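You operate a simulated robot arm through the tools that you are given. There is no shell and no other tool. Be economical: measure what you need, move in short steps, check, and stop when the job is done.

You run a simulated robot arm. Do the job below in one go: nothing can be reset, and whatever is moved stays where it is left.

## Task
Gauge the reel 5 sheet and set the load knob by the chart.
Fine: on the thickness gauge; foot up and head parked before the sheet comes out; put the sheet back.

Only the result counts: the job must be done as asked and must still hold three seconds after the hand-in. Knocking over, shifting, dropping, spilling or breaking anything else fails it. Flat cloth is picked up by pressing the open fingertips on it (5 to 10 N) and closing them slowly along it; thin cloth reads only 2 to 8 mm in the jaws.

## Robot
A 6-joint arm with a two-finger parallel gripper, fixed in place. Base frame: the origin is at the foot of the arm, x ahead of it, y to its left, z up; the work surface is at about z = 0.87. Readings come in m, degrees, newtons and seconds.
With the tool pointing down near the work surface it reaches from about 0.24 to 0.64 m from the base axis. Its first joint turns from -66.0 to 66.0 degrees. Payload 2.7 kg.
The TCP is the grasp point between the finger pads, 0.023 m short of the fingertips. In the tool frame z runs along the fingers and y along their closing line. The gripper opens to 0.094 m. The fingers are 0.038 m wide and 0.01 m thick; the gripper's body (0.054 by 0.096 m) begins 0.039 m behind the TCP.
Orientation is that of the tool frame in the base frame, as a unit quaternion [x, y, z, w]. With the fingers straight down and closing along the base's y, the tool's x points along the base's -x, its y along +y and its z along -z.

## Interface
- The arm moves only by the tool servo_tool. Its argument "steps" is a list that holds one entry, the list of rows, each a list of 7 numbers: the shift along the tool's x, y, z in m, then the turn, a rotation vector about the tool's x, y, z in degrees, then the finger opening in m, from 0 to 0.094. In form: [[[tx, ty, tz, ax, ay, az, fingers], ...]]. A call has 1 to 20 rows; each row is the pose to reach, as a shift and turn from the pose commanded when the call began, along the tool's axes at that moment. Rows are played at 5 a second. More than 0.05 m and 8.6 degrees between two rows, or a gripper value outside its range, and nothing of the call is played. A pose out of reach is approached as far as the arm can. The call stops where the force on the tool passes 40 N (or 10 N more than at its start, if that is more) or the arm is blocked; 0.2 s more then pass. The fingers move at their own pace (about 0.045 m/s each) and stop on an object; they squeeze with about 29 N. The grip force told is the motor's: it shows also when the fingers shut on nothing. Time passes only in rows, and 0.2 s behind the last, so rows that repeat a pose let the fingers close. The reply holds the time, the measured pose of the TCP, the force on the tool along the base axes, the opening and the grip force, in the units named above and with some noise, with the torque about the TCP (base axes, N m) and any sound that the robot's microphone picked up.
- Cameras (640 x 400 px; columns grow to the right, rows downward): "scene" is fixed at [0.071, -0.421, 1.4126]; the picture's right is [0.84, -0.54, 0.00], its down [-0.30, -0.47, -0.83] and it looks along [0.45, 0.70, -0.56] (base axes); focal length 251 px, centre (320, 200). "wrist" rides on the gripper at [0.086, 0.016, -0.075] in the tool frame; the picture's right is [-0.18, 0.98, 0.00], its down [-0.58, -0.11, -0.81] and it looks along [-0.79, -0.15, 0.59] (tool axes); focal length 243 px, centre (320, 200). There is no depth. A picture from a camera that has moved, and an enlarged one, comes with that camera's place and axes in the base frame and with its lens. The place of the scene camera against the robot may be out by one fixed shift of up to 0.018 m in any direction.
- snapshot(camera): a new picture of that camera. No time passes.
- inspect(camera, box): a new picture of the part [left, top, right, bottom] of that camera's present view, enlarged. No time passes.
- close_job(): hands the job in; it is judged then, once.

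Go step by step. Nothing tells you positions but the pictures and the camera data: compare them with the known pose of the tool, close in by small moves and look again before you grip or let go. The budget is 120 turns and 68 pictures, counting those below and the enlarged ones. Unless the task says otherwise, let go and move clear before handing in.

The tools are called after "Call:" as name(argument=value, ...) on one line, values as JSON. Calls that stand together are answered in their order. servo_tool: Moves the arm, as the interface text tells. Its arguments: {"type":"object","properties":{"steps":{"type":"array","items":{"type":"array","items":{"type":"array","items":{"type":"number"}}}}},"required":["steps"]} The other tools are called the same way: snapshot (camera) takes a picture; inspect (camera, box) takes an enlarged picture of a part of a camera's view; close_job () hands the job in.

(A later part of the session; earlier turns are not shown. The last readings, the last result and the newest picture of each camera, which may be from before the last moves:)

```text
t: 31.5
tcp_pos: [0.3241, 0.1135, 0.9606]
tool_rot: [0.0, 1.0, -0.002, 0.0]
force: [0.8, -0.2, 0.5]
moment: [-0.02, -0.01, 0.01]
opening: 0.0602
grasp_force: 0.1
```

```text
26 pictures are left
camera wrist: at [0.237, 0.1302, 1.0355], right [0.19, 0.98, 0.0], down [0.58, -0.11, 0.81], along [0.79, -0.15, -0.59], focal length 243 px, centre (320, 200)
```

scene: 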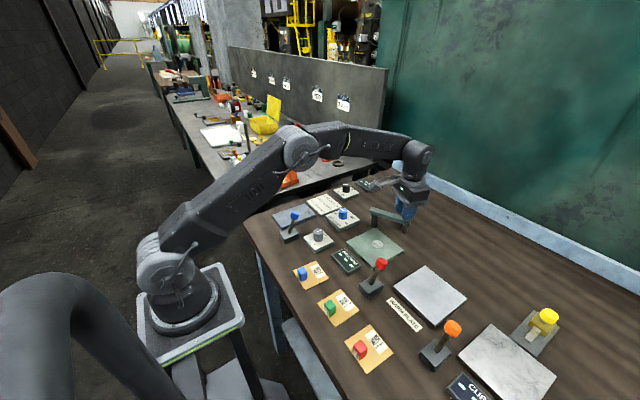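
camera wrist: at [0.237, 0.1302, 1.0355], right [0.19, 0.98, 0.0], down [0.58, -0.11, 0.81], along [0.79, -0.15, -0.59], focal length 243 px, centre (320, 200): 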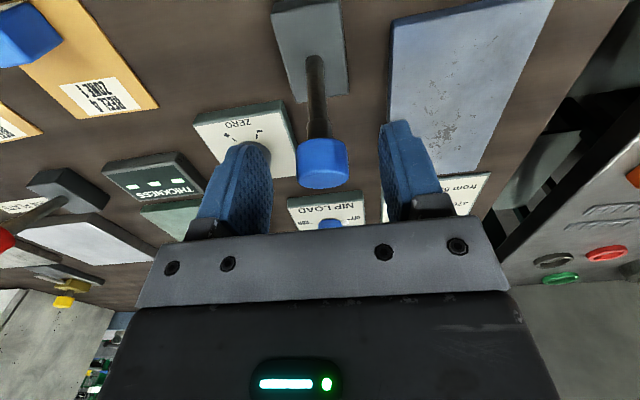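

Aligned. Close and pull toward −x over the full throw.

Call:
servo_tool(steps=[[[0, 0, 0, 0, 0, 0, 0.03], [0, 0, 0, 0, 0, 0, 0.015], [0, 0, 0, 0, 0, 0, 0.015], [0.007, 0, -0.001, 0, 0, 0, 0.015], [0.014, 0, -0.002, 0, 0, 0, 0.015], [0.021, 0, -0.001, 0, 0, 0, 0.015], [0.028, 0, 0, 0, 0, 0, 0.015], [0.035, 0, 0.002, 0, 0, 0, 0.015], [0.042, 0, 0.004, 0, 0, 0, 0.015], [0.05, 0, 0.006, 0, 0, 0, 0.015], [0.05, 0, 0.006, 0, 0, 0, 0.015]]])

Call:
snapshot(camera="scene")

```text
t: 33.9
tcp_pos: [0.2772, 0.1157, 0.9556]
tool_rot: [0.001, 1.0, 0.002, 0.002]
force: [17.7, 4.4, 3.1]
moment: [-0.27, -1.31, 0.04]
opening: 0.0256
grasp_force: 45.1
```

```text
25 pictures are left
```

scene: 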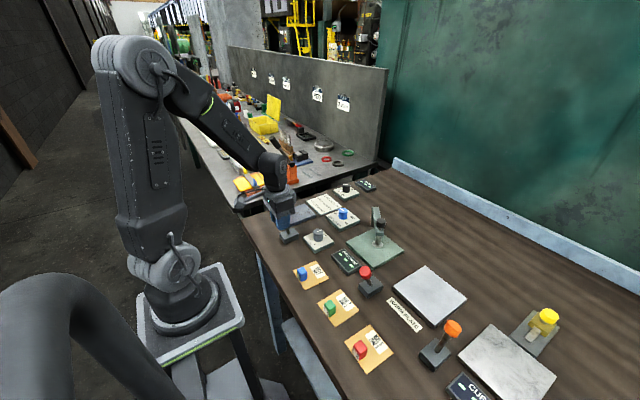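

Now check the display and the foot.

Call:
inspect(camera="scene", box=[320, 200, 416, 280])

```text
5.00 times, centred on (368, 240) of scene
camera zoom: at [0.0714, -0.421, 1.4126], right [0.84, -0.54, 0.0], down [-0.3, -0.47, -0.83], along [0.45, 0.7, -0.56], focal length 1257 px, centre (80, 0)
```

zoom: 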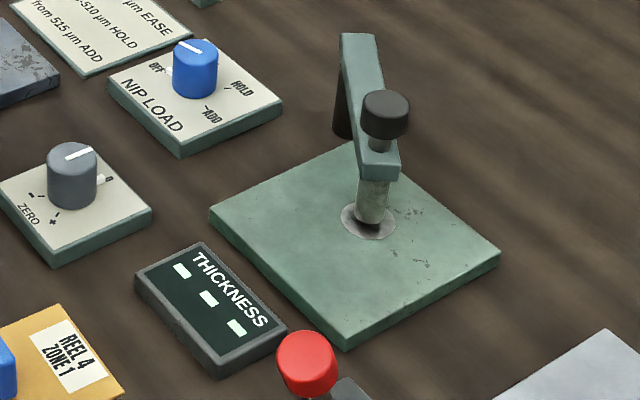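

No change yet. I'll pull the blue lever a little further to see if there is a stop.

Call:
servo_tool(steps=[[[0.006, 0, 0.002, 0, 0, 0, 0.015], [0.012, 0, 0.004, 0, 0, 0, 0.015], [0.012, 0, 0.004, 0, 0, 0, 0.015]]])

Call:
inspect(camera="scene", box=[256, 200, 416, 300])

```text
t: 34.7
tcp_pos: [0.264, 0.1144, 0.9527]
tool_rot: [0.0, 1.0, 0.003, 0.004]
force: [14.2, 11.5, 9.4]
moment: [-0.2, -1.32, 0.09]
opening: 0.0255
grasp_force: 45.1
```

```text
4.00 times, centred on (336, 250) of scene
camera zoom: at [0.0713, -0.4207, 1.4127], right [0.84, -0.54, 0.0], down [-0.3, -0.47, -0.83], along [0.45, 0.7, -0.56], focal length 1006 px, centre (256, 0)
```

zoom: 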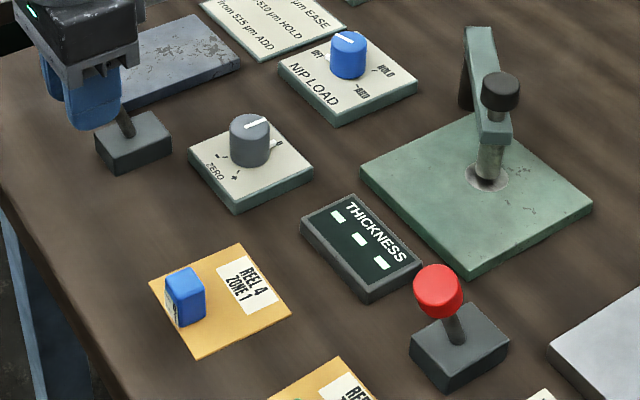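

The lever still moves without hitting a stop (friction only). Pull it further along its arc.

Call:
servo_tool(steps=[[[0.005, 0, 0.004, 0, 0, 0, 0.015], [0.01, 0, 0.008, 0, 0, 0, 0.015], [0.014, 0, 0.012, 0, 0, 0, 0.015], [0.014, 0, 0.012, 0, 0, 0, 0.015]]])

Call:
inspect(camera="scene", box=[256, 200, 416, 300])

```text
t: 35.4
tcp_pos: [0.256, 0.1144, 0.9446]
tool_rot: [0.002, 1.0, 0.002, 0.006]
force: [6.0, -4.0, 3.9]
moment: [-0.2, 0.9, -0.18]
opening: 0.0252
grasp_force: 45.2
stopped in row 3: the force on the tool passed its limit at 45 N (the readings are from after the stop); the commanded pose is now the measured one
```

```text
4.00 times, centred on (336, 250) of scene
camera zoom: at [0.0711, -0.4211, 1.4126], right [0.84, -0.54, 0.0], down [-0.3, -0.47, -0.83], along [0.45, 0.7, -0.56], focal length 1006 px, centre (256, 0)
```

zoom: 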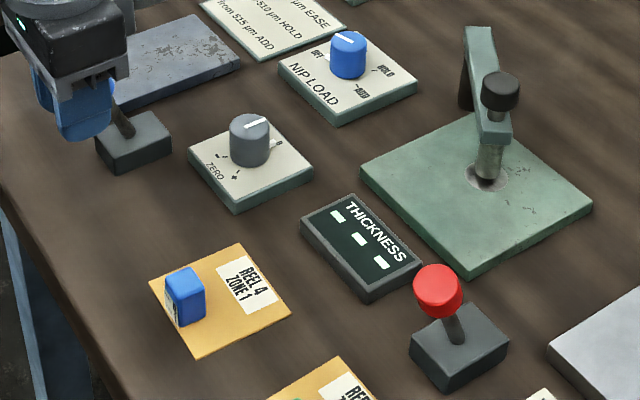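

Blue lever reached its stop with no effect on the gauge, so it isn't the one. Returning it to its original tilt.

Call:
servo_tool(steps=[[[-0.007, 0, -0.006, 0, 0, 0, 0.015], [-0.014, 0, -0.01, 0, 0, 0, 0.015], [-0.022, 0, -0.014, 0, 0, 0, 0.015], [-0.03, 0, -0.017, 0, 0, 0, 0.015], [-0.038, 0, -0.019, 0, 0, 0, 0.015], [-0.046, 0, -0.019, 0, 0, 0, 0.015], [-0.054, 0, -0.019, 0, 0, 0, 0.015], [-0.062, 0, -0.017, 0, 0, 0, 0.015], [-0.071, 0, -0.014, 0, 0, 0, 0.015], [-0.071, 0, -0.014, 0, 0, 0, 0.015]]])

```text
t: 37.6
tcp_pos: [0.3259, 0.1148, 0.9598]
tool_rot: [0.001, 1.0, 0.001, 0.004]
force: [-31.4, 10.1, 14.8]
moment: [-0.19, 0.25, 0.2]
opening: 0.0255
grasp_force: 45.5
```

Back at its original position against the stop. Release, rise, go to the red lever.

Call:
servo_tool(steps=[[[0, 0, 0, 0, 0, 0, 0.04], [0, 0, 0, 0, 0, 0, 0.06], [0, 0, -0.04, 0, 0, 0, 0.06], [0, 0, -0.085, 0, 0, 0, 0.06], [-0.005, -0.045, -0.085, 0, 0, 0, 0.06], [-0.01, -0.09, -0.085, 0, 0, 0, 0.06], [-0.015, -0.135, -0.085, 0, 0, 0, 0.06], [-0.02, -0.18, -0.085, 0, 0, 0, 0.06], [-0.025, -0.225, -0.085, 0, 0, 0, 0.06], [-0.028, -0.274, -0.085, 0, 0, 0, 0.06], [-0.028, -0.274, -0.04, 0, 0, 0, 0.06], [-0.028, -0.274, 0.004, 0, 0, 0, 0.06], [-0.028, -0.274, 0.004, 0, 0, 0, 0.06]]])

Call:
snapshot(camera="wrist")

```text
t: 40.4
tcp_pos: [0.3546, -0.16, 0.9529]
tool_rot: [0.001, 1.0, 0.003, 0.006]
force: [-0.3, 0.5, 0.3]
moment: [-0.01, -0.01, -0.01]
opening: 0.0597
grasp_force: 0.0
```

```text
21 pictures are left
camera wrist: at [0.2672, -0.1433, 1.0279], right [0.19, 0.98, 0.01], down [0.57, -0.11, 0.81], along [0.8, -0.15, -0.58], focal length 243 px, centre (320, 200)
```

wrist: 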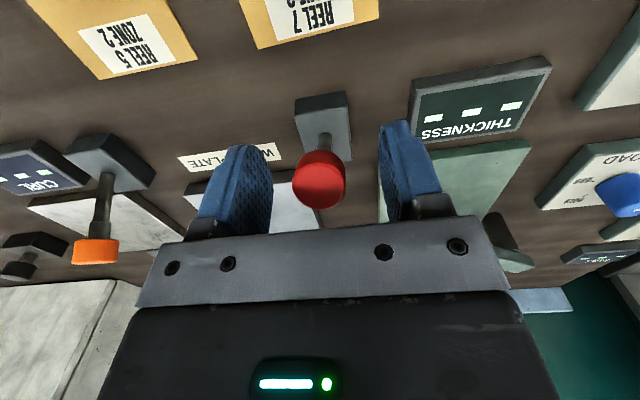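

Grip the red lever and pull to its full stop.

Call:
servo_tool(steps=[[[0, 0, 0, 0, 0, 0, 0.03], [0, 0, 0, 0, 0, 0, 0.015], [0, 0, 0, 0, 0, 0, 0.015], [0.006, 0, 0.002, 0, 0, 0, 0.015], [0.012, 0, 0.005, 0, 0, 0, 0.015], [0.018, 0, 0.008, 0, 0, 0, 0.015], [0.024, 0, 0.012, 0, 0, 0, 0.015], [0.024, 0, 0.012, 0, 0, 0, 0.015]]])

Call:
snapshot(camera="wrist")

```text
t: 42.2
tcp_pos: [0.33, -0.1578, 0.9414]
tool_rot: [0.002, 1.0, 0.003, 0.003]
force: [-1.1, -0.3, 0.0]
moment: [0.03, 0.02, -0.01]
opening: 0.0153
grasp_force: 0.1
```

```text
20 pictures are left
camera wrist: at [0.2414, -0.1431, 1.0151], right [0.19, 0.98, 0.01], down [0.57, -0.12, 0.81], along [0.8, -0.15, -0.59], focal length 243 px, centre (320, 200)
```

wrist: 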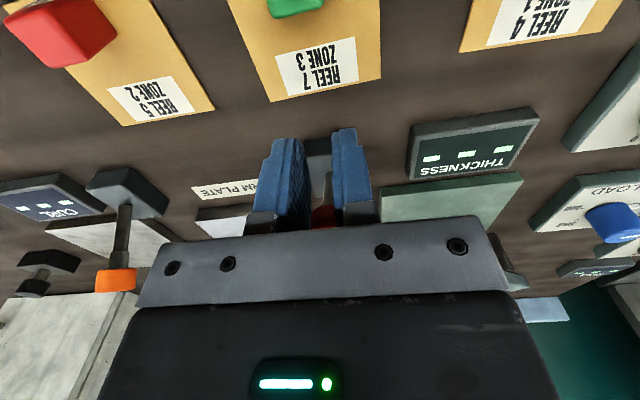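

The grip slipped off the tilted knob. I'll instead push it from behind (+x side) with closed fingers.

Call:
servo_tool(steps=[[[0.004, 0, 0, 0, 0, 0, 0.0], [0.004, 0, -0.04, 0, 0, 0, 0.0], [0.004, 0, -0.08, 0, 0, 0, 0.0], [-0.03, 0, -0.08, 0, 0, 0, 0.0], [-0.072, 0, -0.08, 0, 0, 0, 0.0], [-0.072, 0, -0.04, 0, 0, 0, 0.0], [-0.072, 0, -0.018, 0, 0, 0, 0.0], [-0.072, 0, -0.018, 0, 0, 0, 0.0]]])

Call:
servo_tool(steps=[[[0.01, 0, 0, 0, 0, 0, 0.0], [0.02, 0, 0, 0, 0, 0, 0.0], [0.03, 0, 0.003, 0, 0, 0, 0.0], [0.037, 0, 0.007, 0, 0, 0, 0.0], [0.044, 0, 0.01, 0, 0, 0, 0.0], [0.05, 0, 0.012, 0, 0, 0, 0.0], [0.05, 0, 0.012, 0, 0, 0, 0.0]]])

Call:
inspect(camera="scene", box=[310, 190, 470, 290])

```text
t: 44.0
tcp_pos: [0.4023, -0.1599, 0.9607]
tool_rot: [0.002, 1.0, 0.003, 0.006]
force: [0.2, -0.9, 0.0]
moment: [0.02, -0.01, 0.03]
opening: 0.0001
grasp_force: 28.6
```

```text
t: 44.6
tcp_pos: [0.3912, -0.159, 0.9637]
tool_rot: [0.0, 1.0, -0.001, 0.02]
force: [7.8, 0.2, -0.3]
moment: [-0.02, -0.16, -0.02]
opening: 0.0001
grasp_force: 29.2
stopped in row 2: the force on the tool passed its limit at 53 N (the readings are from after the stop); the commanded pose is now the measured one
```

```text
4.00 times, centred on (390, 240) of scene
camera zoom: at [0.0712, -0.421, 1.4126], right [0.84, -0.54, 0.0], down [-0.3, -0.47, -0.83], along [0.45, 0.7, -0.56], focal length 1006 px, centre (40, 40)
```

zoom: 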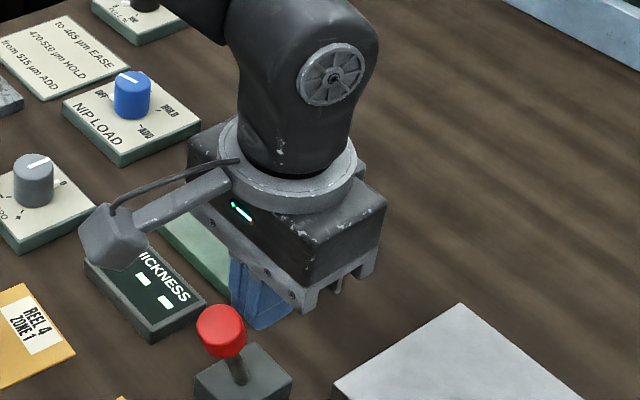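

The red lever is already at its end stop without effect on the foot. Next I'll test pressing the head knob straight down with closed fingertips.

Call:
servo_tool(steps=[[[-0.006, 0, 0, 0, 0, 0, 0.0], [-0.006, 0, -0.04, 0, 0, 0, 0.0], [-0.006, 0, -0.07, 0, 0, 0, 0.0], [-0.04, 0.033, -0.07, 0, 0, 0, 0.0], [-0.074, 0.066, -0.07, 0, 0, 0, 0.0], [-0.107, 0.101, -0.07, 0, 0, 0, 0.0], [-0.107, 0.101, -0.07, 0, 0, 0, 0.0], [-0.107, 0.101, -0.055, 0, 0, 0, 0.0], [-0.107, 0.101, -0.045, 0, 0, 0, 0.0]]])

Call:
servo_tool(steps=[[[0, 0, 0.003, 0, 0, 0, 0.0], [0, 0, 0.006, 0, 0, 0, 0.0], [0, 0, 0.009, 0, 0, 0, 0.0], [0, 0, 0.012, 0, 0, 0, 0.0], [0, 0, 0.015, 0, 0, 0, 0.0], [0, 0, 0.018, 0, 0, 0, 0.0], [0, 0, 0.021, 0, 0, 0, 0.0], [0, 0, 0.024, 0, 0, 0, 0.0], [0, 0, 0.027, 0, 0, 0, 0.0], [0, 0, 0.03, 0, 0, 0, 0.0], [0, 0, 0.033, 0, 0, 0, 0.0]]])

Call:
inspect(camera="scene", box=[310, 200, 454, 290])

```text
t: 46.6
tcp_pos: [0.4976, -0.0586, 1.0111]
tool_rot: [0.0, 1.0, -0.001, 0.018]
force: [-0.8, 0.2, 0.6]
moment: [0.03, 0.0, -0.01]
opening: 0.0
grasp_force: 28.6
```

```text
t: 48.7
tcp_pos: [0.4992, -0.0583, 0.9919]
tool_rot: [-0.002, 1.0, -0.001, 0.024]
force: [-0.2, -0.3, 2.9]
moment: [-0.04, -0.02, 0.0]
opening: 0.0
grasp_force: 28.7
stopped in row 10: the force on the tool passed its limit at 44 N (the readings are from after the stop); the commanded pose is now the measured one
```

```text
4.44 times, centred on (382, 245) of scene
camera zoom: at [0.071, -0.421, 1.4126], right [0.84, -0.54, 0.0], down [-0.3, -0.47, -0.83], along [0.45, 0.7, -0.56], focal length 1117 px, centre (44, 0)
```

zoom: 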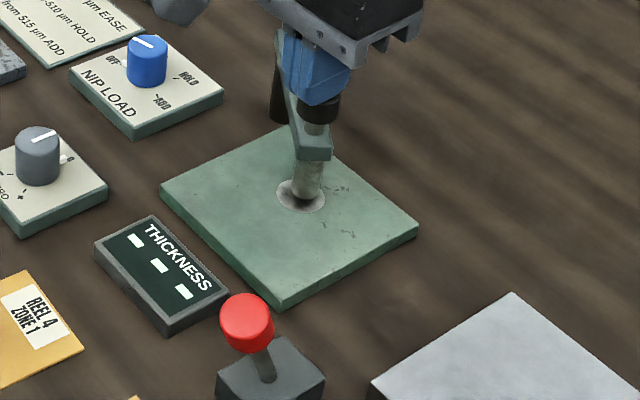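

Pressing does nothing. The red lever travelled less than the blue one (about 53 vs 69 mm), so it may simply not be fully thrown; I'll push it slowly from behind.

Call:
servo_tool(steps=[[[0, 0, -0.03, 0, 0, 0, 0.0], [0.033, -0.033, -0.03, 0, 0, 0, 0.0], [0.066, -0.066, -0.03, 0, 0, 0, 0.0], [0.096, -0.101, -0.03, 0, 0, 0, 0.0], [0.096, -0.101, 0.01, 0, 0, 0, 0.0], [0.096, -0.101, 0.034, 0, 0, 0, 0.0], [0.096, -0.101, 0.034, 0, 0, 0, 0.0]]])

Call:
servo_tool(steps=[[[0.003, 0, 0, 0, 0, 0, 0.0], [0.006, 0, 0, 0, 0, 0, 0.0], [0.009, 0, 0, 0, 0, 0, 0.0], [0.012, 0, 0, 0, 0, 0, 0.0], [0.014, 0, 0.001, 0, 0, 0, 0.0], [0.016, 0, 0.001, 0, 0, 0, 0.0], [0.018, 0, 0.002, 0, 0, 0, 0.0], [0.02, 0, 0.003, 0, 0, 0, 0.0], [0.022, 0, 0.003, 0, 0, 0, 0.0], [0.024, 0, 0.004, 0, 0, 0, 0.0], [0.026, 0, 0.005, 0, 0, 0, 0.0], [0.028, 0, 0.006, 0, 0, 0, 0.0], [0.03, 0, 0.007, 0, 0, 0, 0.0], [0.032, 0, 0.008, 0, 0, 0, 0.0]]])

```text
t: 50.3
tcp_pos: [0.4045, -0.1596, 0.954]
tool_rot: [-0.001, 1.0, -0.001, 0.024]
force: [-0.1, 0.4, 0.0]
moment: [0.01, -0.01, -0.03]
opening: 0.0002
grasp_force: 28.5
```

```text
t: 52.1
tcp_pos: [0.393, -0.1602, 0.9525]
tool_rot: [-0.002, 0.999, -0.004, 0.035]
force: [10.2, 1.7, -5.8]
moment: [0.04, -0.12, -0.02]
opening: 0.0
grasp_force: 29.4
stopped in row 9: the force on the tool passed its limit at 41 N (the readings are from after the stop); the commanded pose is now the measured one
```

The red lever is firmly at its stop. Maybe the head isn't quite fully in its working position, so I'll level the tool and push the head knob slowly on toward its stop, listening for a response.

Call:
servo_tool(steps=[[[-0.006, 0, 0, 0, 1, 0, 0.0], [-0.006, 0, -0.04, 0, 2, 0, 0.0], [-0.006, 0, -0.08, 0, 4, 0, 0.0], [-0.04, 0.02, -0.08, 0, 4, 0, 0.0], [-0.08, 0.04, -0.08, 0, 4, 0, 0.0], [-0.11, 0.06, -0.08, 0, 4, 0, 0.0], [-0.14, 0.073, -0.08, 0, 4, 0, 0.0], [-0.14, 0.073, -0.08, 0, 4, 0, 0.0]]])

```text
t: 53.9
tcp_pos: [0.5256, -0.0857, 1.0376]
tool_rot: [-0.002, 1.0, -0.004, -0.002]
force: [-0.4, -0.4, -0.3]
moment: [0.01, -0.01, 0.01]
opening: 0.0002
grasp_force: 29.2
```

Call:
servo_tool(steps=[[[-0.008, 0, 0.03, 0, 0, 0, 0.0], [-0.008, 0, 0.057, 0, 0, 0, 0.0], [-0.004, 0.003, 0.057, 0, 0, 0, 0.0], [0, 0.006, 0.057, 0, 0, 0, 0.0], [0.004, 0.009, 0.057, 0, 0, 0, 0.0], [0.008, 0.012, 0.057, 0, 0, 0, 0.0], [0.011, 0.0145, 0.057, 0, 0, 0, 0.0], [0.014, 0.017, 0.057, 0, 0, 0, 0.0], [0.017, 0.0195, 0.057, 0, 0, 0, 0.0], [0.02, 0.022, 0.057, 0, 0, 0, 0.0], [0.023, 0.0245, 0.057, 0, 0, 0, 0.0]]])

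Call:
inspect(camera="scene", box=[320, 205, 416, 265])

```text
t: 55.5
tcp_pos: [0.5178, -0.0798, 0.9843]
tool_rot: [-0.001, 1.0, -0.008, 0.006]
force: [5.0, -7.8, -3.7]
moment: [-0.19, -0.1, 0.07]
opening: 0.0001
grasp_force: 28.5
stopped in row 8: the force on the tool passed its limit at 44 N (the readings are from after the stop); the commanded pose is now the measured one
```

```text
6.67 times, centred on (368, 235) of scene
camera zoom: at [0.0712, -0.4212, 1.4125], right [0.84, -0.54, 0.0], down [-0.3, -0.47, -0.83], along [0.45, 0.7, -0.56], focal length 1676 px, centre (0, -33)
```

zoom: 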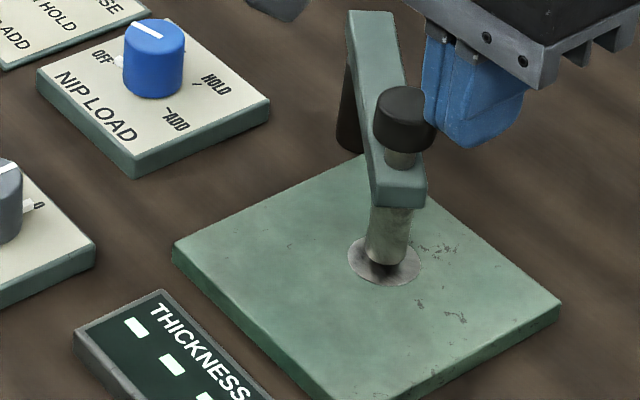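

Head is fully at its stop; still no foot motion. Next hypothesis: the head knob twists to lower the foot. Re-grip it and try a turn.

Call:
servo_tool(steps=[[[-0.008, -0.005, 0, 0, 0, 0, 0.0], [-0.008, -0.005, -0.04, 0, 0, 0, 0.03], [0, 0.01, -0.06, 0, 0, 0, 0.05], [0.017, 0.023, -0.06, 0, 0, 0, 0.05], [0.017, 0.023, -0.03, 0, 0, 0, 0.05], [0.017, 0.023, 0, 0, 0, 0, 0.05], [0.017, 0.023, 0.009, 0, 0, 0, 0.05], [0.017, 0.023, 0.009, 0, 0, 0, 0.03], [0.017, 0.023, 0.009, 0, 0, 0, 0.015], [0.017, 0.023, 0.009, 0, 0, 0, 0.015]]])

Call:
servo_tool(steps=[[[0, 0, 0, 0, 0, 8, 0.015], [0, 0, 0, 0, 0, 16, 0.015], [0, 0, 0, 0, 0, 24, 0.015], [0, 0, 0, 0, 0, 32, 0.015], [0, 0, 0, 0, 0, 40, 0.015], [0, 0, 0, 0, 0, 40, 0.015]]])

Call:
inspect(camera="scene", box=[310, 200, 454, 290])

```text
t: 57.8
tcp_pos: [0.4999, -0.0569, 0.9761]
tool_rot: [0.0, 1.0, -0.01, 0.005]
force: [-0.1, -30.9, -6.5]
moment: [-0.09, -0.53, -0.09]
opening: 0.0255
grasp_force: 45.0
```

```text
t: 59.1
tcp_pos: [0.4992, -0.0526, 0.9769]
tool_rot: [0.341, 0.94, -0.004, 0.008]
force: [-1.2, -0.7, 10.1]
moment: [0.44, 0.15, 0.12]
opening: 0.0252
grasp_force: 44.7
```

```text
4.44 times, centred on (382, 245) of scene
camera zoom: at [0.0708, -0.4211, 1.4126], right [0.84, -0.54, 0.0], down [-0.3, -0.47, -0.83], along [0.45, 0.7, -0.56], focal length 1117 px, centre (44, 0)
```

zoom: 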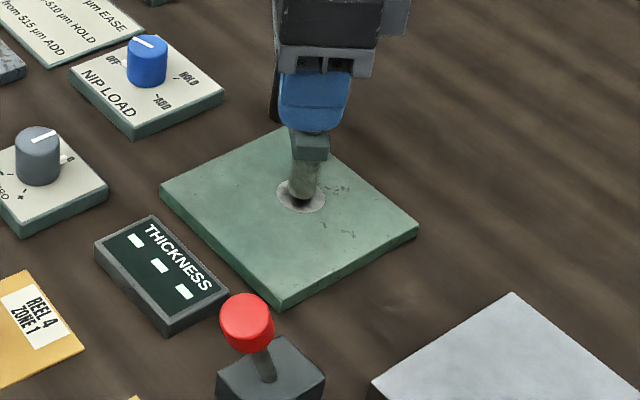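

Twisting also does nothing. The earlier red-lever pull slipped because the fingers hadn't closed yet, so I'll go back and pull it with a firm grip.

Call:
servo_tool(steps=[[[0, 0, 0, 0, 0, 0, 0.04], [0, 0, 0, 0, 0, 0, 0.05], [0, 0, -0.04, 0, 0, 0, 0.05], [0, 0, -0.07, 0, 0, 0, 0.06], [0.008, -0.034, -0.07, 0, 0, -8, 0.06], [0.016, -0.068, -0.07, 0, 0, -16, 0.06], [0.024, -0.102, -0.07, 0, 0, -24, 0.06], [0.032, -0.136, -0.07, 0, 0, -32, 0.06], [0.0398, -0.1723, -0.07, 0, 0, -40, 0.06], [0.0398, -0.1723, -0.03, 0, 0, -40, 0.06], [0.0398, -0.1723, 0.01, 0, 0, -40, 0.06], [0.0398, -0.1723, 0.021, 0, 0, -40, 0.06], [0.0398, -0.1723, 0.021, 0, 0, -40, 0.06], [0.0398, -0.1723, 0.021, 0, 0, -40, 0.02], [0.0398, -0.1723, 0.021, 0, 0, -40, 0.015], [0.0398, -0.1723, 0.021, 0, 0, -40, 0.015], [0.0398, -0.1723, 0.021, 0, 0, -40, 0.015]]])

Call:
snapshot(camera="wrist")

```text
t: 62.8
tcp_pos: [0.3586, -0.1593, 0.9533]
tool_rot: [-0.001, 1.0, -0.007, 0.005]
force: [1.1, 13.8, -1.3]
moment: [0.44, -0.07, 0.16]
opening: 0.0253
grasp_force: 45.0
```

```text
15 pictures are left
camera wrist: at [0.2701, -0.1431, 1.0269], right [0.18, 0.98, -0.01], down [0.57, -0.1, 0.81], along [0.8, -0.15, -0.58], focal length 243 px, centre (320, 200)
```

wrist: 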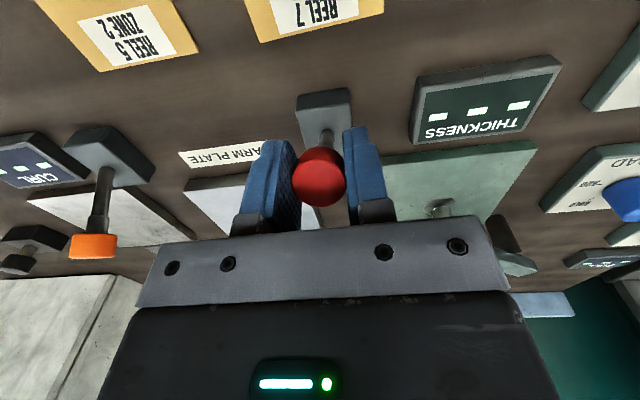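

Firmly gripped. Pull slowly along the arc, toward −x and slightly down.

Call:
servo_tool(steps=[[[0.003, 0, 0.001, 0, 0, 0, 0.015], [0.006, 0, 0.002, 0, 0, 0, 0.015], [0.009, 0, 0.004, 0, 0, 0, 0.015], [0.012, 0, 0.005, 0, 0, 0, 0.015], [0.015, 0, 0.007, 0, 0, 0, 0.015], [0.018, 0, 0.009, 0, 0, 0, 0.015], [0.021, 0, 0.011, 0, 0, 0, 0.015], [0.024, 0, 0.013, 0, 0, 0, 0.015]]])

```text
t: 63.4
tcp_pos: [0.3568, -0.1603, 0.9541]
tool_rot: [-0.004, 1.0, -0.008, 0.011]
force: [9.1, 3.4, -2.7]
moment: [0.39, 1.01, 0.1]
opening: 0.0256
grasp_force: 45.1
stopped in row 3: the force on the tool passed its limit at 41 N (the readings are from after the stop); the commanded pose is now the measured one
```

The red lever is truly at its stop. I'll push it back to its original +x tilt (and feel for the stop there).

Call:
servo_tool(steps=[[[-0.007, 0, -0.003, 0, 0, 0, 0.015], [-0.014, 0, -0.005, 0, 0, 0, 0.015], [-0.021, 0, -0.007, 0, 0, 0, 0.015], [-0.028, 0, -0.007, 0, 0, 0, 0.015], [-0.035, 0, -0.007, 0, 0, 0, 0.015], [-0.042, 0, -0.006, 0, 0, 0, 0.015], [-0.049, 0, -0.005, 0, 0, 0, 0.015], [-0.053, 0, -0.005, 0, 0, 0, 0.015], [-0.057, 0, -0.004, 0, 0, 0, 0.015], [-0.061, 0, -0.003, 0, 0, 0, 0.015], [-0.065, 0, -0.002, 0, 0, 0, 0.015], [-0.065, 0, -0.002, 0, 0, 0, 0.015]]])

Call:
inspect(camera="scene", box=[280, 190, 440, 290])

```text
t: 66.0
tcp_pos: [0.4198, -0.1611, 0.956]
tool_rot: [-0.003, 1.0, -0.009, 0.008]
force: [-18.1, -1.2, -1.7]
moment: [0.33, 1.19, -0.09]
opening: 0.0255
grasp_force: 45.1
```

```text
4.00 times, centred on (360, 240) of scene
camera zoom: at [0.0706, -0.4211, 1.4126], right [0.84, -0.54, 0.0], down [-0.3, -0.47, -0.83], along [0.45, 0.7, -0.56], focal length 1006 px, centre (160, 40)
```

zoom: 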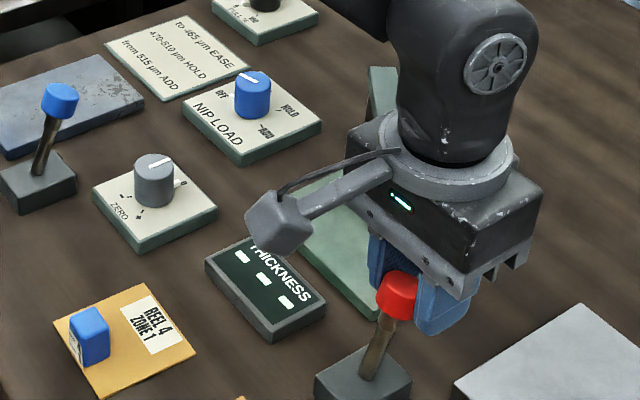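

The knob slipped ~8 mm in the pads; re-centre and push the rest of the way to the original tilt.

Call:
servo_tool(steps=[[[0, 0, 0, 0, 0, 0, 0.05], [0, 0, 0, 0, 0, 0, 0.05], [0.01, 0, -0.002, 0, 0, 0, 0.05], [0.022, 0, -0.003, 0, 0, 0, 0.05], [0.022, 0, -0.003, 0, 0, 0, 0.02], [0.022, 0, -0.003, 0, 0, 0, 0.015], [0.022, 0, -0.003, 0, 0, 0, 0.015], [0.022, 0, -0.003, 0, 0, 0, 0.015]]])

Call:
servo_tool(steps=[[[-0.004, 0, 0, 0, 0, 0, 0.015], [-0.008, 0, 0.001, 0, 0, 0, 0.015], [-0.011, 0, 0.002, 0, 0, 0, 0.015], [-0.014, 0, 0.003, 0, 0, 0, 0.015], [-0.017, 0, 0.004, 0, 0, 0, 0.015], [-0.02, 0, 0.005, 0, 0, 0, 0.015], [-0.023, 0, 0.006, 0, 0, 0, 0.015], [-0.026, 0, 0.008, 0, 0, 0, 0.015]]])

```text
t: 67.8
tcp_pos: [0.3983, -0.1605, 0.9585]
tool_rot: [-0.003, 1.0, -0.009, 0.011]
force: [-1.0, 6.2, 3.5]
moment: [0.44, -0.03, -0.11]
opening: 0.0258
grasp_force: 44.8
```

```text
t: 69.6
tcp_pos: [0.4213, -0.1602, 0.9507]
tool_rot: [-0.002, 1.0, -0.007, 0.006]
force: [-32.4, 10.1, 12.2]
moment: [0.39, 0.34, -0.21]
opening: 0.0258
grasp_force: 45.5
```

Check lever and display.

Call:
inspect(camera="scene", box=[280, 190, 440, 290])

```text
4.00 times, centred on (360, 240) of scene
camera zoom: at [0.07, -0.4207, 1.4128], right [0.84, -0.54, 0.0], down [-0.3, -0.47, -0.83], along [0.45, 0.7, -0.56], focal length 1006 px, centre (160, 40)
```

zoom: 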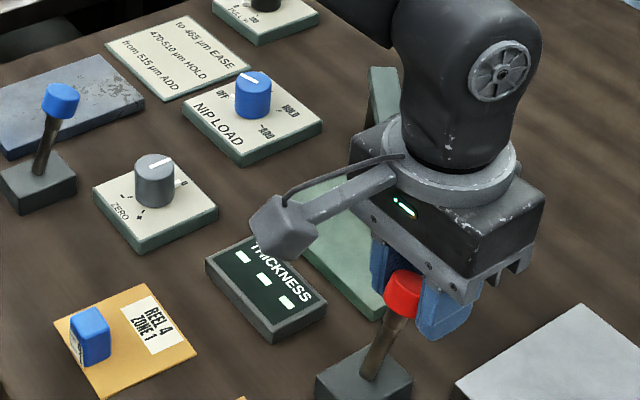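

Red lever is back exactly at its original position (its +x stop). With the head now at its stop, I'll throw it once more with a proper centred grip.

Call:
servo_tool(steps=[[[0, 0, 0, 0, 0, 0, 0.05], [0, 0, 0, 0, 0, 0, 0.05], [0.008, 0, -0.005, 0, 0, 0, 0.05], [0.017, 0, -0.01, 0, 0, 0, 0.05], [0.017, 0, -0.01, 0, 0, 0, 0.02], [0.017, 0, -0.01, 0, 0, 0, 0.015], [0.017, 0, -0.01, 0, 0, 0, 0.015], [0.017, 0, -0.01, 0, 0, 0, 0.015], [0.025, 0, -0.012, 0, 0, 0, 0.015], [0.033, 0, -0.013, 0, 0, 0, 0.015], [0.041, 0, -0.013, 0, 0, 0, 0.015], [0.049, 0, -0.012, 0, 0, 0, 0.015], [0.057, 0, -0.01, 0, 0, 0, 0.015], [0.065, 0, -0.007, 0, 0, 0, 0.015], [0.073, 0, -0.004, 0, 0, 0, 0.015], [0.081, 0, -0.001, 0, 0, 0, 0.015]]])

Call:
snapshot(camera="wrist")

```text
t: 73.0
tcp_pos: [0.3458, -0.1603, 0.9518]
tool_rot: [-0.004, 1.0, -0.01, 0.015]
force: [16.1, -11.1, 6.3]
moment: [0.32, -1.31, -0.03]
opening: 0.0257
grasp_force: 45.0
```

```text
12 pictures are left
camera wrist: at [0.257, -0.1429, 1.0234], right [0.18, 0.98, -0.01], down [0.56, -0.09, 0.83], along [0.81, -0.16, -0.56], focal length 243 px, centre (320, 200)
```

wrist: 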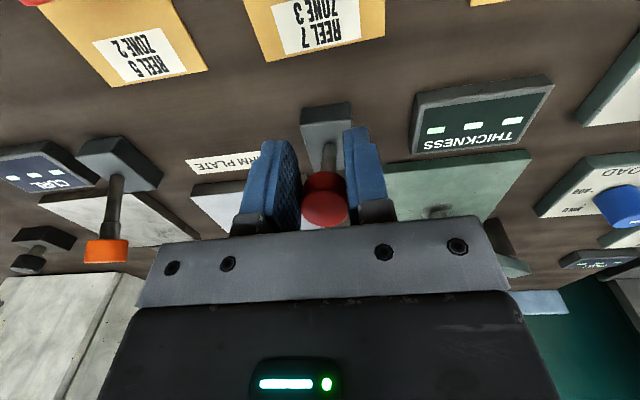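

Still no response on a bare anvil; the display may only read with a sheet in place. I'll reset the red lever to up (pushing with closed fingers from −x) before preparing the sheet.

Call:
servo_tool(steps=[[[0, 0, 0, 0, 0, 0, 0.05], [0, 0, 0, 0, 0, 0, 0.05], [0, 0, -0.04, -0.5, 0.8, 0, 0.05], [0, 0, -0.07, -1.1, 1.7, 0, 0.03], [0.038, 0, -0.07, -1.1, 1.7, 0, 0.0], [0.038, 0, -0.07, -1.1, 1.7, 0, 0.0], [0.038, 0, -0.03, -1.1, 1.7, 0, 0.0], [0.038, 0, -0.008, -1.1, 1.7, 0, 0.0], [0.038, 0, -0.008, -1.1, 1.7, 0, 0.0]]])

Call:
servo_tool(steps=[[[-0.005, 0, 0, 0, 0, 0, 0.0], [-0.01, 0, 0, 0, 0, 0, 0.0], [-0.015, 0, 0, 0, 0, 0, 0.0], [-0.02, 0, 0, 0, 0, 0, 0.0], [-0.025, 0, 0, 0, 0, 0, 0.0], [-0.03, 0, 0, 0, 0, 0, 0.0], [-0.035, 0, 0, 0, 0, 0, 0.0], [-0.04, 0, 0, 0, 0, 0, 0.0], [-0.045, 0, 0, 0, 0, 0, 0.0], [-0.05, 0, 0, 0, 0, 0, 0.0], [-0.055, 0, 0, 0, 0, 0, 0.0], [-0.06, 0, 0, 0, 0, 0, 0.0], [-0.064, 0, 0, 0, 0, 0, 0.0], [-0.068, 0, 0, 0, 0, 0, 0.0], [-0.072, 0, 0, 0, 0, 0, 0.0], [-0.076, 0, 0, 0, 0, 0, 0.0], [-0.08, 0, 0, 0, 0, 0, 0.0]]])

```text
t: 75.0
tcp_pos: [0.3067, -0.1604, 0.9576]
tool_rot: [-0.002, 1.0, 0.001, -0.003]
force: [0.2, 0.3, 0.3]
moment: [0.0, -0.02, 0.02]
opening: 0.0
grasp_force: 28.8
```

```text
t: 78.4
tcp_pos: [0.3751, -0.1591, 0.9553]
tool_rot: [-0.001, 1.0, 0.005, -0.016]
force: [-8.9, 1.1, 1.9]
moment: [-0.06, 0.07, 0.03]
opening: 0.0
grasp_force: 29.3
stopped in row 16: the force on the tool passed its limit at 45 N (the readings are from after the stop); the commanded pose is now the measured one
```

Red lever is back up at its stop. Now rise, level, and go above the head knob with the 80° yaw grip.

Call:
servo_tool(steps=[[[0.006, 0, 0, 0, 0, 0, 0.0], [0.006, 0, -0.04, 0.3, -0.9, 0, 0.0], [0.006, 0, -0.078, 0.6, -1.8, 0, 0.03], [0.006, 0, -0.078, 0.6, -1.8, 0, 0.05]]])

Call:
servo_tool(steps=[[[-0.013, 0.01, 0, 0, 0, 8, 0.05], [-0.026, 0.02, 0, 0, 0, 16, 0.05], [-0.039, 0.03, 0, 0, 0, 24, 0.05], [-0.052, 0.04, 0, 0, 0, 32, 0.05], [-0.065, 0.05, 0, 0, 0, 40, 0.05], [-0.078, 0.06, 0, 0, 0, 48, 0.05], [-0.091, 0.07, 0, 0, 0, 56, 0.05], [-0.104, 0.08, 0, 0, 0, 64, 0.05], [-0.12, 0.09, 0, 0, 0, 72, 0.05], [-0.134, 0.101, 0, 0, 0, 80, 0.05], [-0.134, 0.101, 0, 0, 0, 80, 0.05]]])

```text
t: 79.4
tcp_pos: [0.3684, -0.1602, 1.0371]
tool_rot: [-0.002, 1.0, -0.002, 0.002]
force: [0.1, 0.0, -0.7]
moment: [0.01, -0.03, 0.02]
opening: 0.0494
grasp_force: 0.2
```

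```text
t: 81.8
tcp_pos: [0.5071, -0.0589, 1.0349]
tool_rot: [0.642, 0.766, 0.001, 0.003]
force: [-0.4, 0.0, 0.0]
moment: [0.0, 0.01, 0.0]
opening: 0.0501
grasp_force: 0.2
```

Call:
servo_tool(steps=[[[0.0, -0.003, 0.03, 0, 0, 0, 0.05], [0.0, -0.003, 0.058, 0, 0, 0, 0.05], [0.0, -0.003, 0.058, 0, 0, 0, 0.05], [0.0, -0.003, 0.058, 0, 0, 0, 0.02], [0.0, -0.003, 0.058, 0, 0, 0, 0.015], [0.0, -0.003, 0.058, 0, 0, 0, 0.015], [0.0, -0.003, 0.058, 0, 0, 0, 0.015]]])

Call:
servo_tool(steps=[[[-0.0086, 0.0098, 0, 0, 0, -8, 0.015], [-0.0158, 0.0209, 0, 0, 0, -16, 0.015], [-0.0214, 0.0328, 0, 0, 0, -24, 0.015], [-0.0251, 0.0454, 0, 0, 0, -32, 0.015], [-0.0272, 0.0583, 0, 0, 0, -40, 0.015]]])

```text
t: 83.4
tcp_pos: [0.505, -0.057, 0.9766]
tool_rot: [0.641, 0.767, 0.003, 0.005]
force: [28.9, 4.9, -9.3]
moment: [-0.14, 0.13, -0.33]
opening: 0.025
grasp_force: 44.9
```

```text
t: 84.6
tcp_pos: [0.5649, -0.0763, 0.9763]
tool_rot: [0.34, 0.94, -0.002, 0.002]
force: [3.5, -6.4, -7.9]
moment: [0.71, 0.77, -0.31]
opening: 0.0247
grasp_force: 44.6
```

Swinging smoothly. Continue to the parked position.

Call:
servo_tool(steps=[[[-0.0086, 0.0098, 0, 0, 0, -8, 0.015], [-0.0158, 0.0209, 0, 0, 0, -16, 0.015], [-0.0214, 0.0328, 0, 0, 0, -24, 0.015], [-0.0251, 0.0454, 0, 0, 0, -32, 0.015], [-0.0263, 0.0518, 0, 0, 0, -36, 0.015], [-0.0263, 0.0518, 0, 0, 0, -36, 0.015]]])

```text
t: 86.0
tcp_pos: [0.6195, -0.0543, 0.9765]
tool_rot: [0.034, 0.999, -0.002, 0.004]
force: [20.3, -22.0, -21.9]
moment: [-0.12, 0.01, -0.1]
opening: 0.0249
grasp_force: 45.3
```

Nearly parked; nudge about 4° more with slight outward relief, then release and rise.

Call:
servo_tool(steps=[[[-0.0035, 0.001, 0, 0, 0, -2, 0.015], [-0.0065, 0.003, 0, 0, 0, -4, 0.015], [-0.0065, 0.003, 0, 0, 0, -4, 0.015]]])

Call:
servo_tool(steps=[[[0, 0, 0, 0, 0, 0, 0.04], [0, 0, 0, 0, 0, 0, 0.055], [0, 0, -0.03, 0, 0, 0, 0.055], [0, 0, -0.07, 0, 0, 0, 0.055], [0.04, -0.015, -0.07, 0, 0, 0, 0.055], [0.08, -0.03, -0.07, 0, 0, 0, 0.055], [0.12, -0.05, -0.07, 0, 0, 0, 0.055], [0.16, -0.07, -0.07, 0, 0, 0, 0.055], [0.2, -0.09, -0.07, 0, 0, 0, 0.06], [0.24, -0.12, -0.07, 0, 0, 0, 0.06], [0.28, -0.15, -0.07, 0, 0, 0, 0.06], [0.31, -0.18, -0.07, 0, 0, 0, 0.06], [0.325, -0.2, -0.04, 0, 0, 0, 0.06], [0.325, -0.2, -0.04, 0, 0, 0, 0.06]]])

Call:
snapshot(camera="scene")

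```text
t: 86.8
tcp_pos: [0.6254, -0.0503, 0.9759]
tool_rot: [-0.002, 1.0, 0.0, 0.002]
force: [11.7, -12.8, -22.9]
moment: [0.01, -0.88, -0.41]
opening: 0.0247
grasp_force: 45.2
```

```text
t: 89.8
tcp_pos: [0.3058, -0.2515, 1.0149]
tool_rot: [-0.002, 1.0, -0.002, 0.002]
force: [-0.5, 0.1, -0.3]
moment: [0.03, 0.01, 0.0]
opening: 0.0599
grasp_force: 0.0
out of reach, approached as far as the arm can: row 4, 5
```

```text
11 pictures are left
```

scene: 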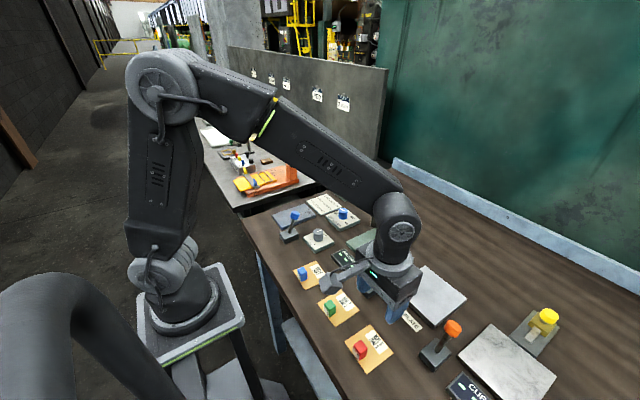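

Now to the red block (estimate (0.261,-0.258)): hover just above and check.

Call:
servo_tool(steps=[[[0.025, -0.003, 0.01, 0, 0, 0, 0.06], [0.045, -0.0065, 0.03, 0, 0, 0, 0.06], [0.045, -0.0065, 0.06, 0, 0, 0, 0.06], [0.045, -0.0065, 0.06, 0, 0, 0, 0.06]]])

Call:
snapshot(camera="wrist")

```text
t: 90.8
tcp_pos: [0.2573, -0.2603, 0.9571]
tool_rot: [-0.001, 1.0, -0.002, 0.003]
force: [0.1, 0.8, -0.2]
moment: [-0.02, 0.01, -0.02]
opening: 0.0602
grasp_force: 0.0
```

```text
10 pictures are left
camera wrist: at [0.1696, -0.2445, 1.0299], right [0.18, 0.98, 0.0], down [0.58, -0.1, 0.81], along [0.8, -0.15, -0.59], focal length 243 px, centre (320, 200)
```

wrist: 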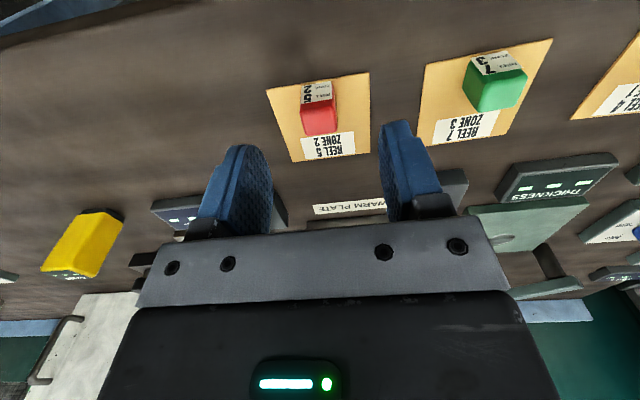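

Block is about 23 mm square at (0.267,-0.263), top z≈0.895, flush with the sheet's near edge. Descend and grip.

Call:
servo_tool(steps=[[[-0.01, -0.003, 0.02, 0, 0, 0, 0.06], [-0.01, -0.003, 0.045, 0, 0, 0, 0.06], [-0.01, -0.003, 0.058, 0, 0, 0, 0.06], [-0.01, -0.003, 0.058, 0, 0, 0, 0.04], [-0.01, -0.003, 0.058, 0, 0, 0, 0.03], [-0.01, -0.003, 0.058, 0, 0, 0, 0.02], [-0.01, -0.003, 0.058, 0, 0, 0, 0.015], [-0.01, -0.003, 0.058, 0, 0, 0, 0.015]]])

```text
t: 92.6
tcp_pos: [0.2666, -0.2612, 0.8994]
tool_rot: [-0.002, 1.0, -0.002, 0.002]
force: [1.2, -0.5, 0.5]
moment: [-0.01, -0.01, -0.02]
opening: 0.0211
grasp_force: 29.7
```

Gripped (21 mm). Lift high, carry over the gauge.

Call:
servo_tool(steps=[[[0, 0, -0.02, 0, 0, 0, 0.015], [0, 0, -0.06, 0, 0, 0, 0.015], [0, 0, -0.1, 0, 0, 0, 0.015], [0, 0, -0.12, 0, 0, 0, 0.015], [-0.03, 0.03, -0.12, 0, 0, 0, 0.015], [-0.06, 0.06, -0.12, 0, 0, 0, 0.015], [-0.09, 0.09, -0.12, 0, 0, 0, 0.015], [-0.12, 0.12, -0.12, 0, 0, 0, 0.015], [-0.15, 0.15, -0.12, 0, 0, 0, 0.015], [-0.18, 0.18, -0.12, 0, 0, 0, 0.015], [-0.2074, 0.2012, -0.12, 0, 0, 0, 0.015], [-0.2074, 0.2012, -0.08, 0, 0, 0, 0.015], [-0.2074, 0.2012, -0.045, 0, 0, 0, 0.015], [-0.2074, 0.2012, -0.045, 0, 0, 0, 0.015]]])

Call:
snapshot(camera="wrist")

```text
t: 95.6
tcp_pos: [0.4739, -0.0581, 0.9459]
tool_rot: [-0.001, 1.0, -0.001, 0.003]
force: [-0.7, 0.3, -0.6]
moment: [0.02, 0.01, 0.0]
opening: 0.0215
grasp_force: 28.9
```

```text
9 pictures are left
camera wrist: at [0.3861, -0.0425, 1.0191], right [0.18, 0.98, 0.0], down [0.58, -0.1, 0.81], along [0.8, -0.15, -0.59], focal length 243 px, centre (320, 200)
```

wrist: 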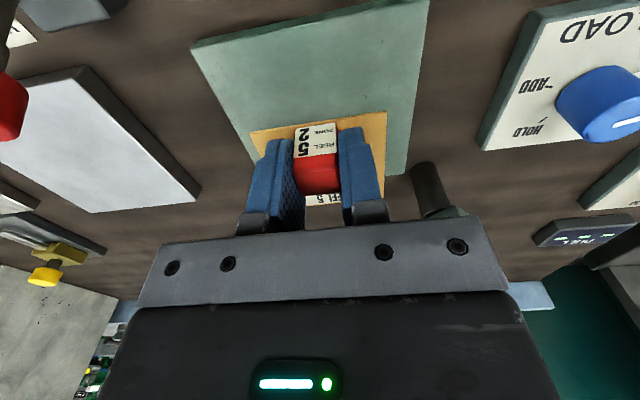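

The sheet travels with the block. Lower slowly to contact.

Call:
servo_tool(steps=[[[0, -0.001, 0.015, 0, 0, 0, 0.015], [0, -0.001, 0.025, 0, 0, 0, 0.015], [0, -0.001, 0.029, 0, 0, 0, 0.015], [0, -0.001, 0.031, 0, 0, 0, 0.015], [0, -0.001, 0.033, 0, 0, 0, 0.015], [0, -0.001, 0.033, 0, 0, 0, 0.015]]])

```text
t: 97.0
tcp_pos: [0.4734, -0.0612, 0.913]
tool_rot: [0.0, 1.0, -0.002, 0.003]
force: [-0.1, -0.7, 0.1]
moment: [-0.01, 0.01, -0.02]
opening: 0.0211
grasp_force: 28.4
```

Call:
servo_tool(steps=[[[0, 0, 0.001, 0, 0, 0, 0.015], [0, 0, 0.002, 0, 0, 0, 0.015], [0, 0, 0.003, 0, 0, 0, 0.015], [0, 0, 0.003, 0, 0, 0, 0.015]]])

```text
t: 98.0
tcp_pos: [0.4747, -0.0613, 0.91]
tool_rot: [-0.001, 1.0, -0.002, 0.005]
force: [-5.0, -3.5, 28.8]
moment: [0.01, 0.19, 0.01]
opening: 0.0213
grasp_force: 29.0
```

In contact. Relax slightly, release, rise, and move above the parked head knob.

Call:
servo_tool(steps=[[[0, 0, -0.002, 0, 0, 0, 0.015], [0, 0, -0.002, 0, 0, 0, 0.03], [0, 0, -0.002, 0, 0, 0, 0.05], [0, 0, -0.03, 0, 0, 0, 0.05], [0, 0, -0.07, 0, 0, 0, 0.05], [0, 0, -0.105, 0, 0, 0, 0.05], [-0.045, 0.003, -0.105, 0, 0, 0, 0.05], [-0.09, 0.006, -0.105, 0, 0, 0, 0.05], [-0.13, 0.009, -0.1, 0, 0, 0, 0.05], [-0.148, 0.01, -0.09, 0, 0, 0, 0.05], [-0.148, 0.01, -0.09, 0, 0, 0, 0.05]]])

Call:
inspect(camera="scene", box=[320, 185, 448, 265])

```text
t: 100.4
tcp_pos: [0.6208, -0.0493, 0.9972]
tool_rot: [-0.001, 1.0, -0.001, 0.003]
force: [-0.1, -0.2, -0.6]
moment: [0.01, -0.02, 0.0]
opening: 0.0499
grasp_force: 0.0
```

```text
5.00 times, centred on (384, 225) of scene
camera zoom: at [0.071, -0.421, 1.4126], right [0.84, -0.54, 0.0], down [-0.3, -0.47, -0.83], along [0.45, 0.7, -0.56], focal length 1257 px, centre (0, 75)
```

zoom: 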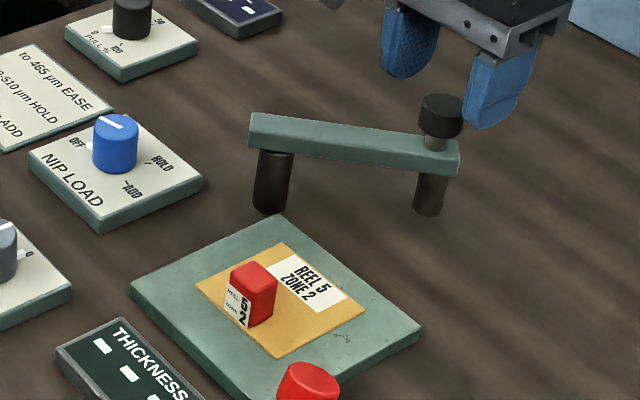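

Sheet lies well centred over the anvil; head is parked. Now grip the head knob and swing it in.

Call:
servo_tool(steps=[[[0.001, -0.001, 0.01, 0, 0, 0, 0.05], [0.001, -0.001, 0.021, 0, 0, 0, 0.05], [0.001, -0.001, 0.021, 0, 0, 0, 0.05], [0.001, -0.001, 0.021, 0, 0, 0, 0.02], [0.001, -0.001, 0.021, 0, 0, 0, 0.015], [0.001, -0.001, 0.021, 0, 0, 0, 0.015], [0.001, -0.001, 0.021, 0, 0, 0, 0.015]]])

```text
t: 102.0
tcp_pos: [0.6217, -0.0505, 0.9768]
tool_rot: [-0.002, 1.0, -0.002, 0.002]
force: [0.3, -1.3, -0.4]
moment: [0.1, -0.08, -0.11]
opening: 0.0248
grasp_force: 44.7
```

Call:
servo_tool(steps=[[[0.005, -0.0044, 0, 0, 0, 4, 0.015], [0.0103, -0.0083, 0, 0, 0, 8, 0.015], [0.0217, -0.0151, 0, 0, 0, 16, 0.015], [0.0339, -0.0203, 0, 0, 0, 24, 0.015], [0.0466, -0.0237, 0, 0, 0, 32, 0.015], [0.0598, -0.0253, 0, 0, 0, 40, 0.015]]])

Call:
servo_tool(steps=[[[0.0103, -0.0083, 0, 0, 0, 8, 0.015], [0.0217, -0.0151, 0, 0, 0, 16, 0.015], [0.0339, -0.0203, 0, 0, 0, 24, 0.015], [0.0466, -0.0237, 0, 0, 0, 32, 0.015], [0.0532, -0.0245, 0, 0, 0, 36, 0.015], [0.0532, -0.0245, 0, 0, 0, 36, 0.015]]])

```text
t: 103.4
tcp_pos: [0.5612, -0.0728, 0.9765]
tool_rot: [0.34, 0.94, 0.002, 0.002]
force: [-0.9, 27.1, -13.7]
moment: [0.12, 0.14, -0.07]
opening: 0.0251
grasp_force: 45.2
```

```text
t: 104.3
tcp_pos: [0.5155, -0.0625, 0.9759]
tool_rot: [0.567, 0.824, 0.005, 0.003]
force: [4.8, 5.7, -3.1]
moment: [-0.28, -0.03, -0.23]
opening: 0.0252
grasp_force: 44.9
stopped in row 4: the force on the tool passed its limit at 42 N (the readings are from after the stop); the commanded pose is now the measured one
```

Call:
servo_tool(steps=[[[0.005, -0.0039, 0, 0, 0, 4, 0.015], [0.0101, -0.0078, 0, 0, 0, 8, 0.015], [0.0127, -0.0095, 0, 0, 0, 10, 0.015], [0.0154, -0.0112, 0, 0, 0, 12, 0.015], [0.018, -0.0125, 0, 0, 0, 14, 0.015]]])

```text
t: 105.4
tcp_pos: [0.5033, -0.0547, 0.9762]
tool_rot: [0.649, 0.761, 0.007, 0.009]
force: [13.5, -1.7, -7.4]
moment: [-0.03, 0.25, -0.01]
opening: 0.0251
grasp_force: 44.7
stopped in row 5: the force on the tool passed its limit at 44 N (the readings are from after the stop); the commanded pose is now the measured one
```

Head is at its working stop over the sheet. Release, rise, go to the red lever.

Call:
servo_tool(steps=[[[0, 0, 0, 0, 0, 0, 0.04], [0, 0, 0, 0, 0, 0, 0.05], [0, 0, -0.03, 0.6, 0.1, 0, 0.05], [0, 0, -0.06, 1.3, 0.3, 0, 0.06], [0, 0, -0.06, 1.3, 0.3, 0, 0.06]]])

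Call:
servo_tool(steps=[[[-0.009, -0.0112, 0, 0, 0, -8.1, 0.06], [-0.018, -0.0224, 0, 0, 0, -16.2, 0.06], [-0.027, -0.0336, 0, 0, 0, -24.3, 0.06], [-0.035, -0.0449, 0, 0, 0, -32.4, 0.06], [-0.044, -0.056, 0, 0, 0, -40.5, 0.06], [-0.053, -0.067, 0, 0, 0, -48.6, 0.06], [-0.062, -0.0785, 0, 0, 0, -56.7, 0.06], [-0.071, -0.09, 0, 0, 0, -64.8, 0.06], [-0.08, -0.101, 0, 0, 0, -72.9, 0.06], [-0.0886, -0.1122, 0, 0, 0, -81, 0.06], [-0.0886, -0.1122, 0, 0, 0, -81, 0.06]]])

```text
t: 106.6
tcp_pos: [0.5009, -0.0549, 1.0382]
tool_rot: [0.648, 0.761, 0.0, -0.001]
force: [0.8, 0.0, 0.8]
moment: [0.0, -0.01, -0.03]
opening: 0.0601
grasp_force: 0.1
```

```text
t: 109.0
tcp_pos: [0.404, -0.1601, 1.0357]
tool_rot: [-0.002, 1.0, 0.0, -0.001]
force: [0.1, 0.2, 0.6]
moment: [-0.02, 0.0, -0.02]
opening: 0.0599
grasp_force: 0.0
```

Call:
servo_tool(steps=[[[-0.003, 0, 0.04, 0, 0, 0, 0.06], [-0.003, 0, 0.077, 0, 0, 0, 0.06], [-0.003, 0, 0.077, 0, 0, 0, 0.06], [-0.003, 0, 0.077, 0, 0, 0, 0.02], [-0.003, 0, 0.077, 0, 0, 0, 0.015], [-0.003, 0, 0.077, 0, 0, 0, 0.015], [-0.003, 0, 0.077, 0, 0, 0, 0.015], [0.005, 0, 0.075, 0, 0, 0, 0.015], [0.013, 0, 0.074, 0, 0, 0, 0.015], [0.021, 0, 0.074, 0, 0, 0, 0.015], [0.029, 0, 0.075, 0, 0, 0, 0.015], [0.037, 0, 0.077, 0, 0, 0, 0.015], [0.045, 0, 0.079, 0, 0, 0, 0.015], [0.053, 0, 0.081, 0, 0, 0, 0.015], [0.06, 0, 0.083, 0, 0, 0, 0.015], [0.065, 0, 0.085, 0, 0, 0, 0.015]]])

Call:
snapshot(camera="wrist")

```text
t: 112.4
tcp_pos: [0.3408, -0.159, 0.9541]
tool_rot: [-0.001, 1.0, -0.001, 0.003]
force: [12.9, -21.9, 6.0]
moment: [0.04, -1.1, -0.28]
opening: 0.0256
grasp_force: 45.2
```

```text
7 pictures are left
camera wrist: at [0.2531, -0.144, 1.0273], right [0.18, 0.98, 0.0], down [0.58, -0.11, 0.81], along [0.8, -0.15, -0.59], focal length 243 px, centre (320, 200)
```

wrist: 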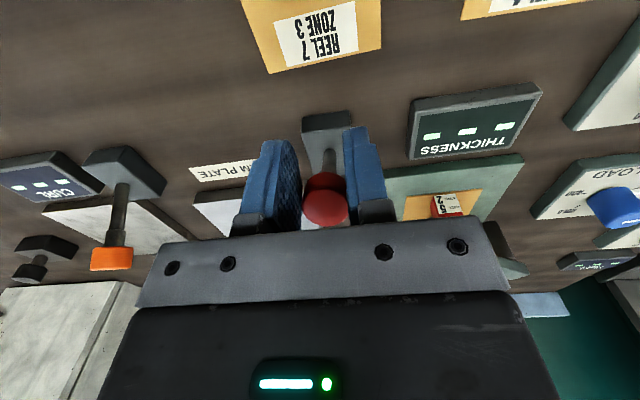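

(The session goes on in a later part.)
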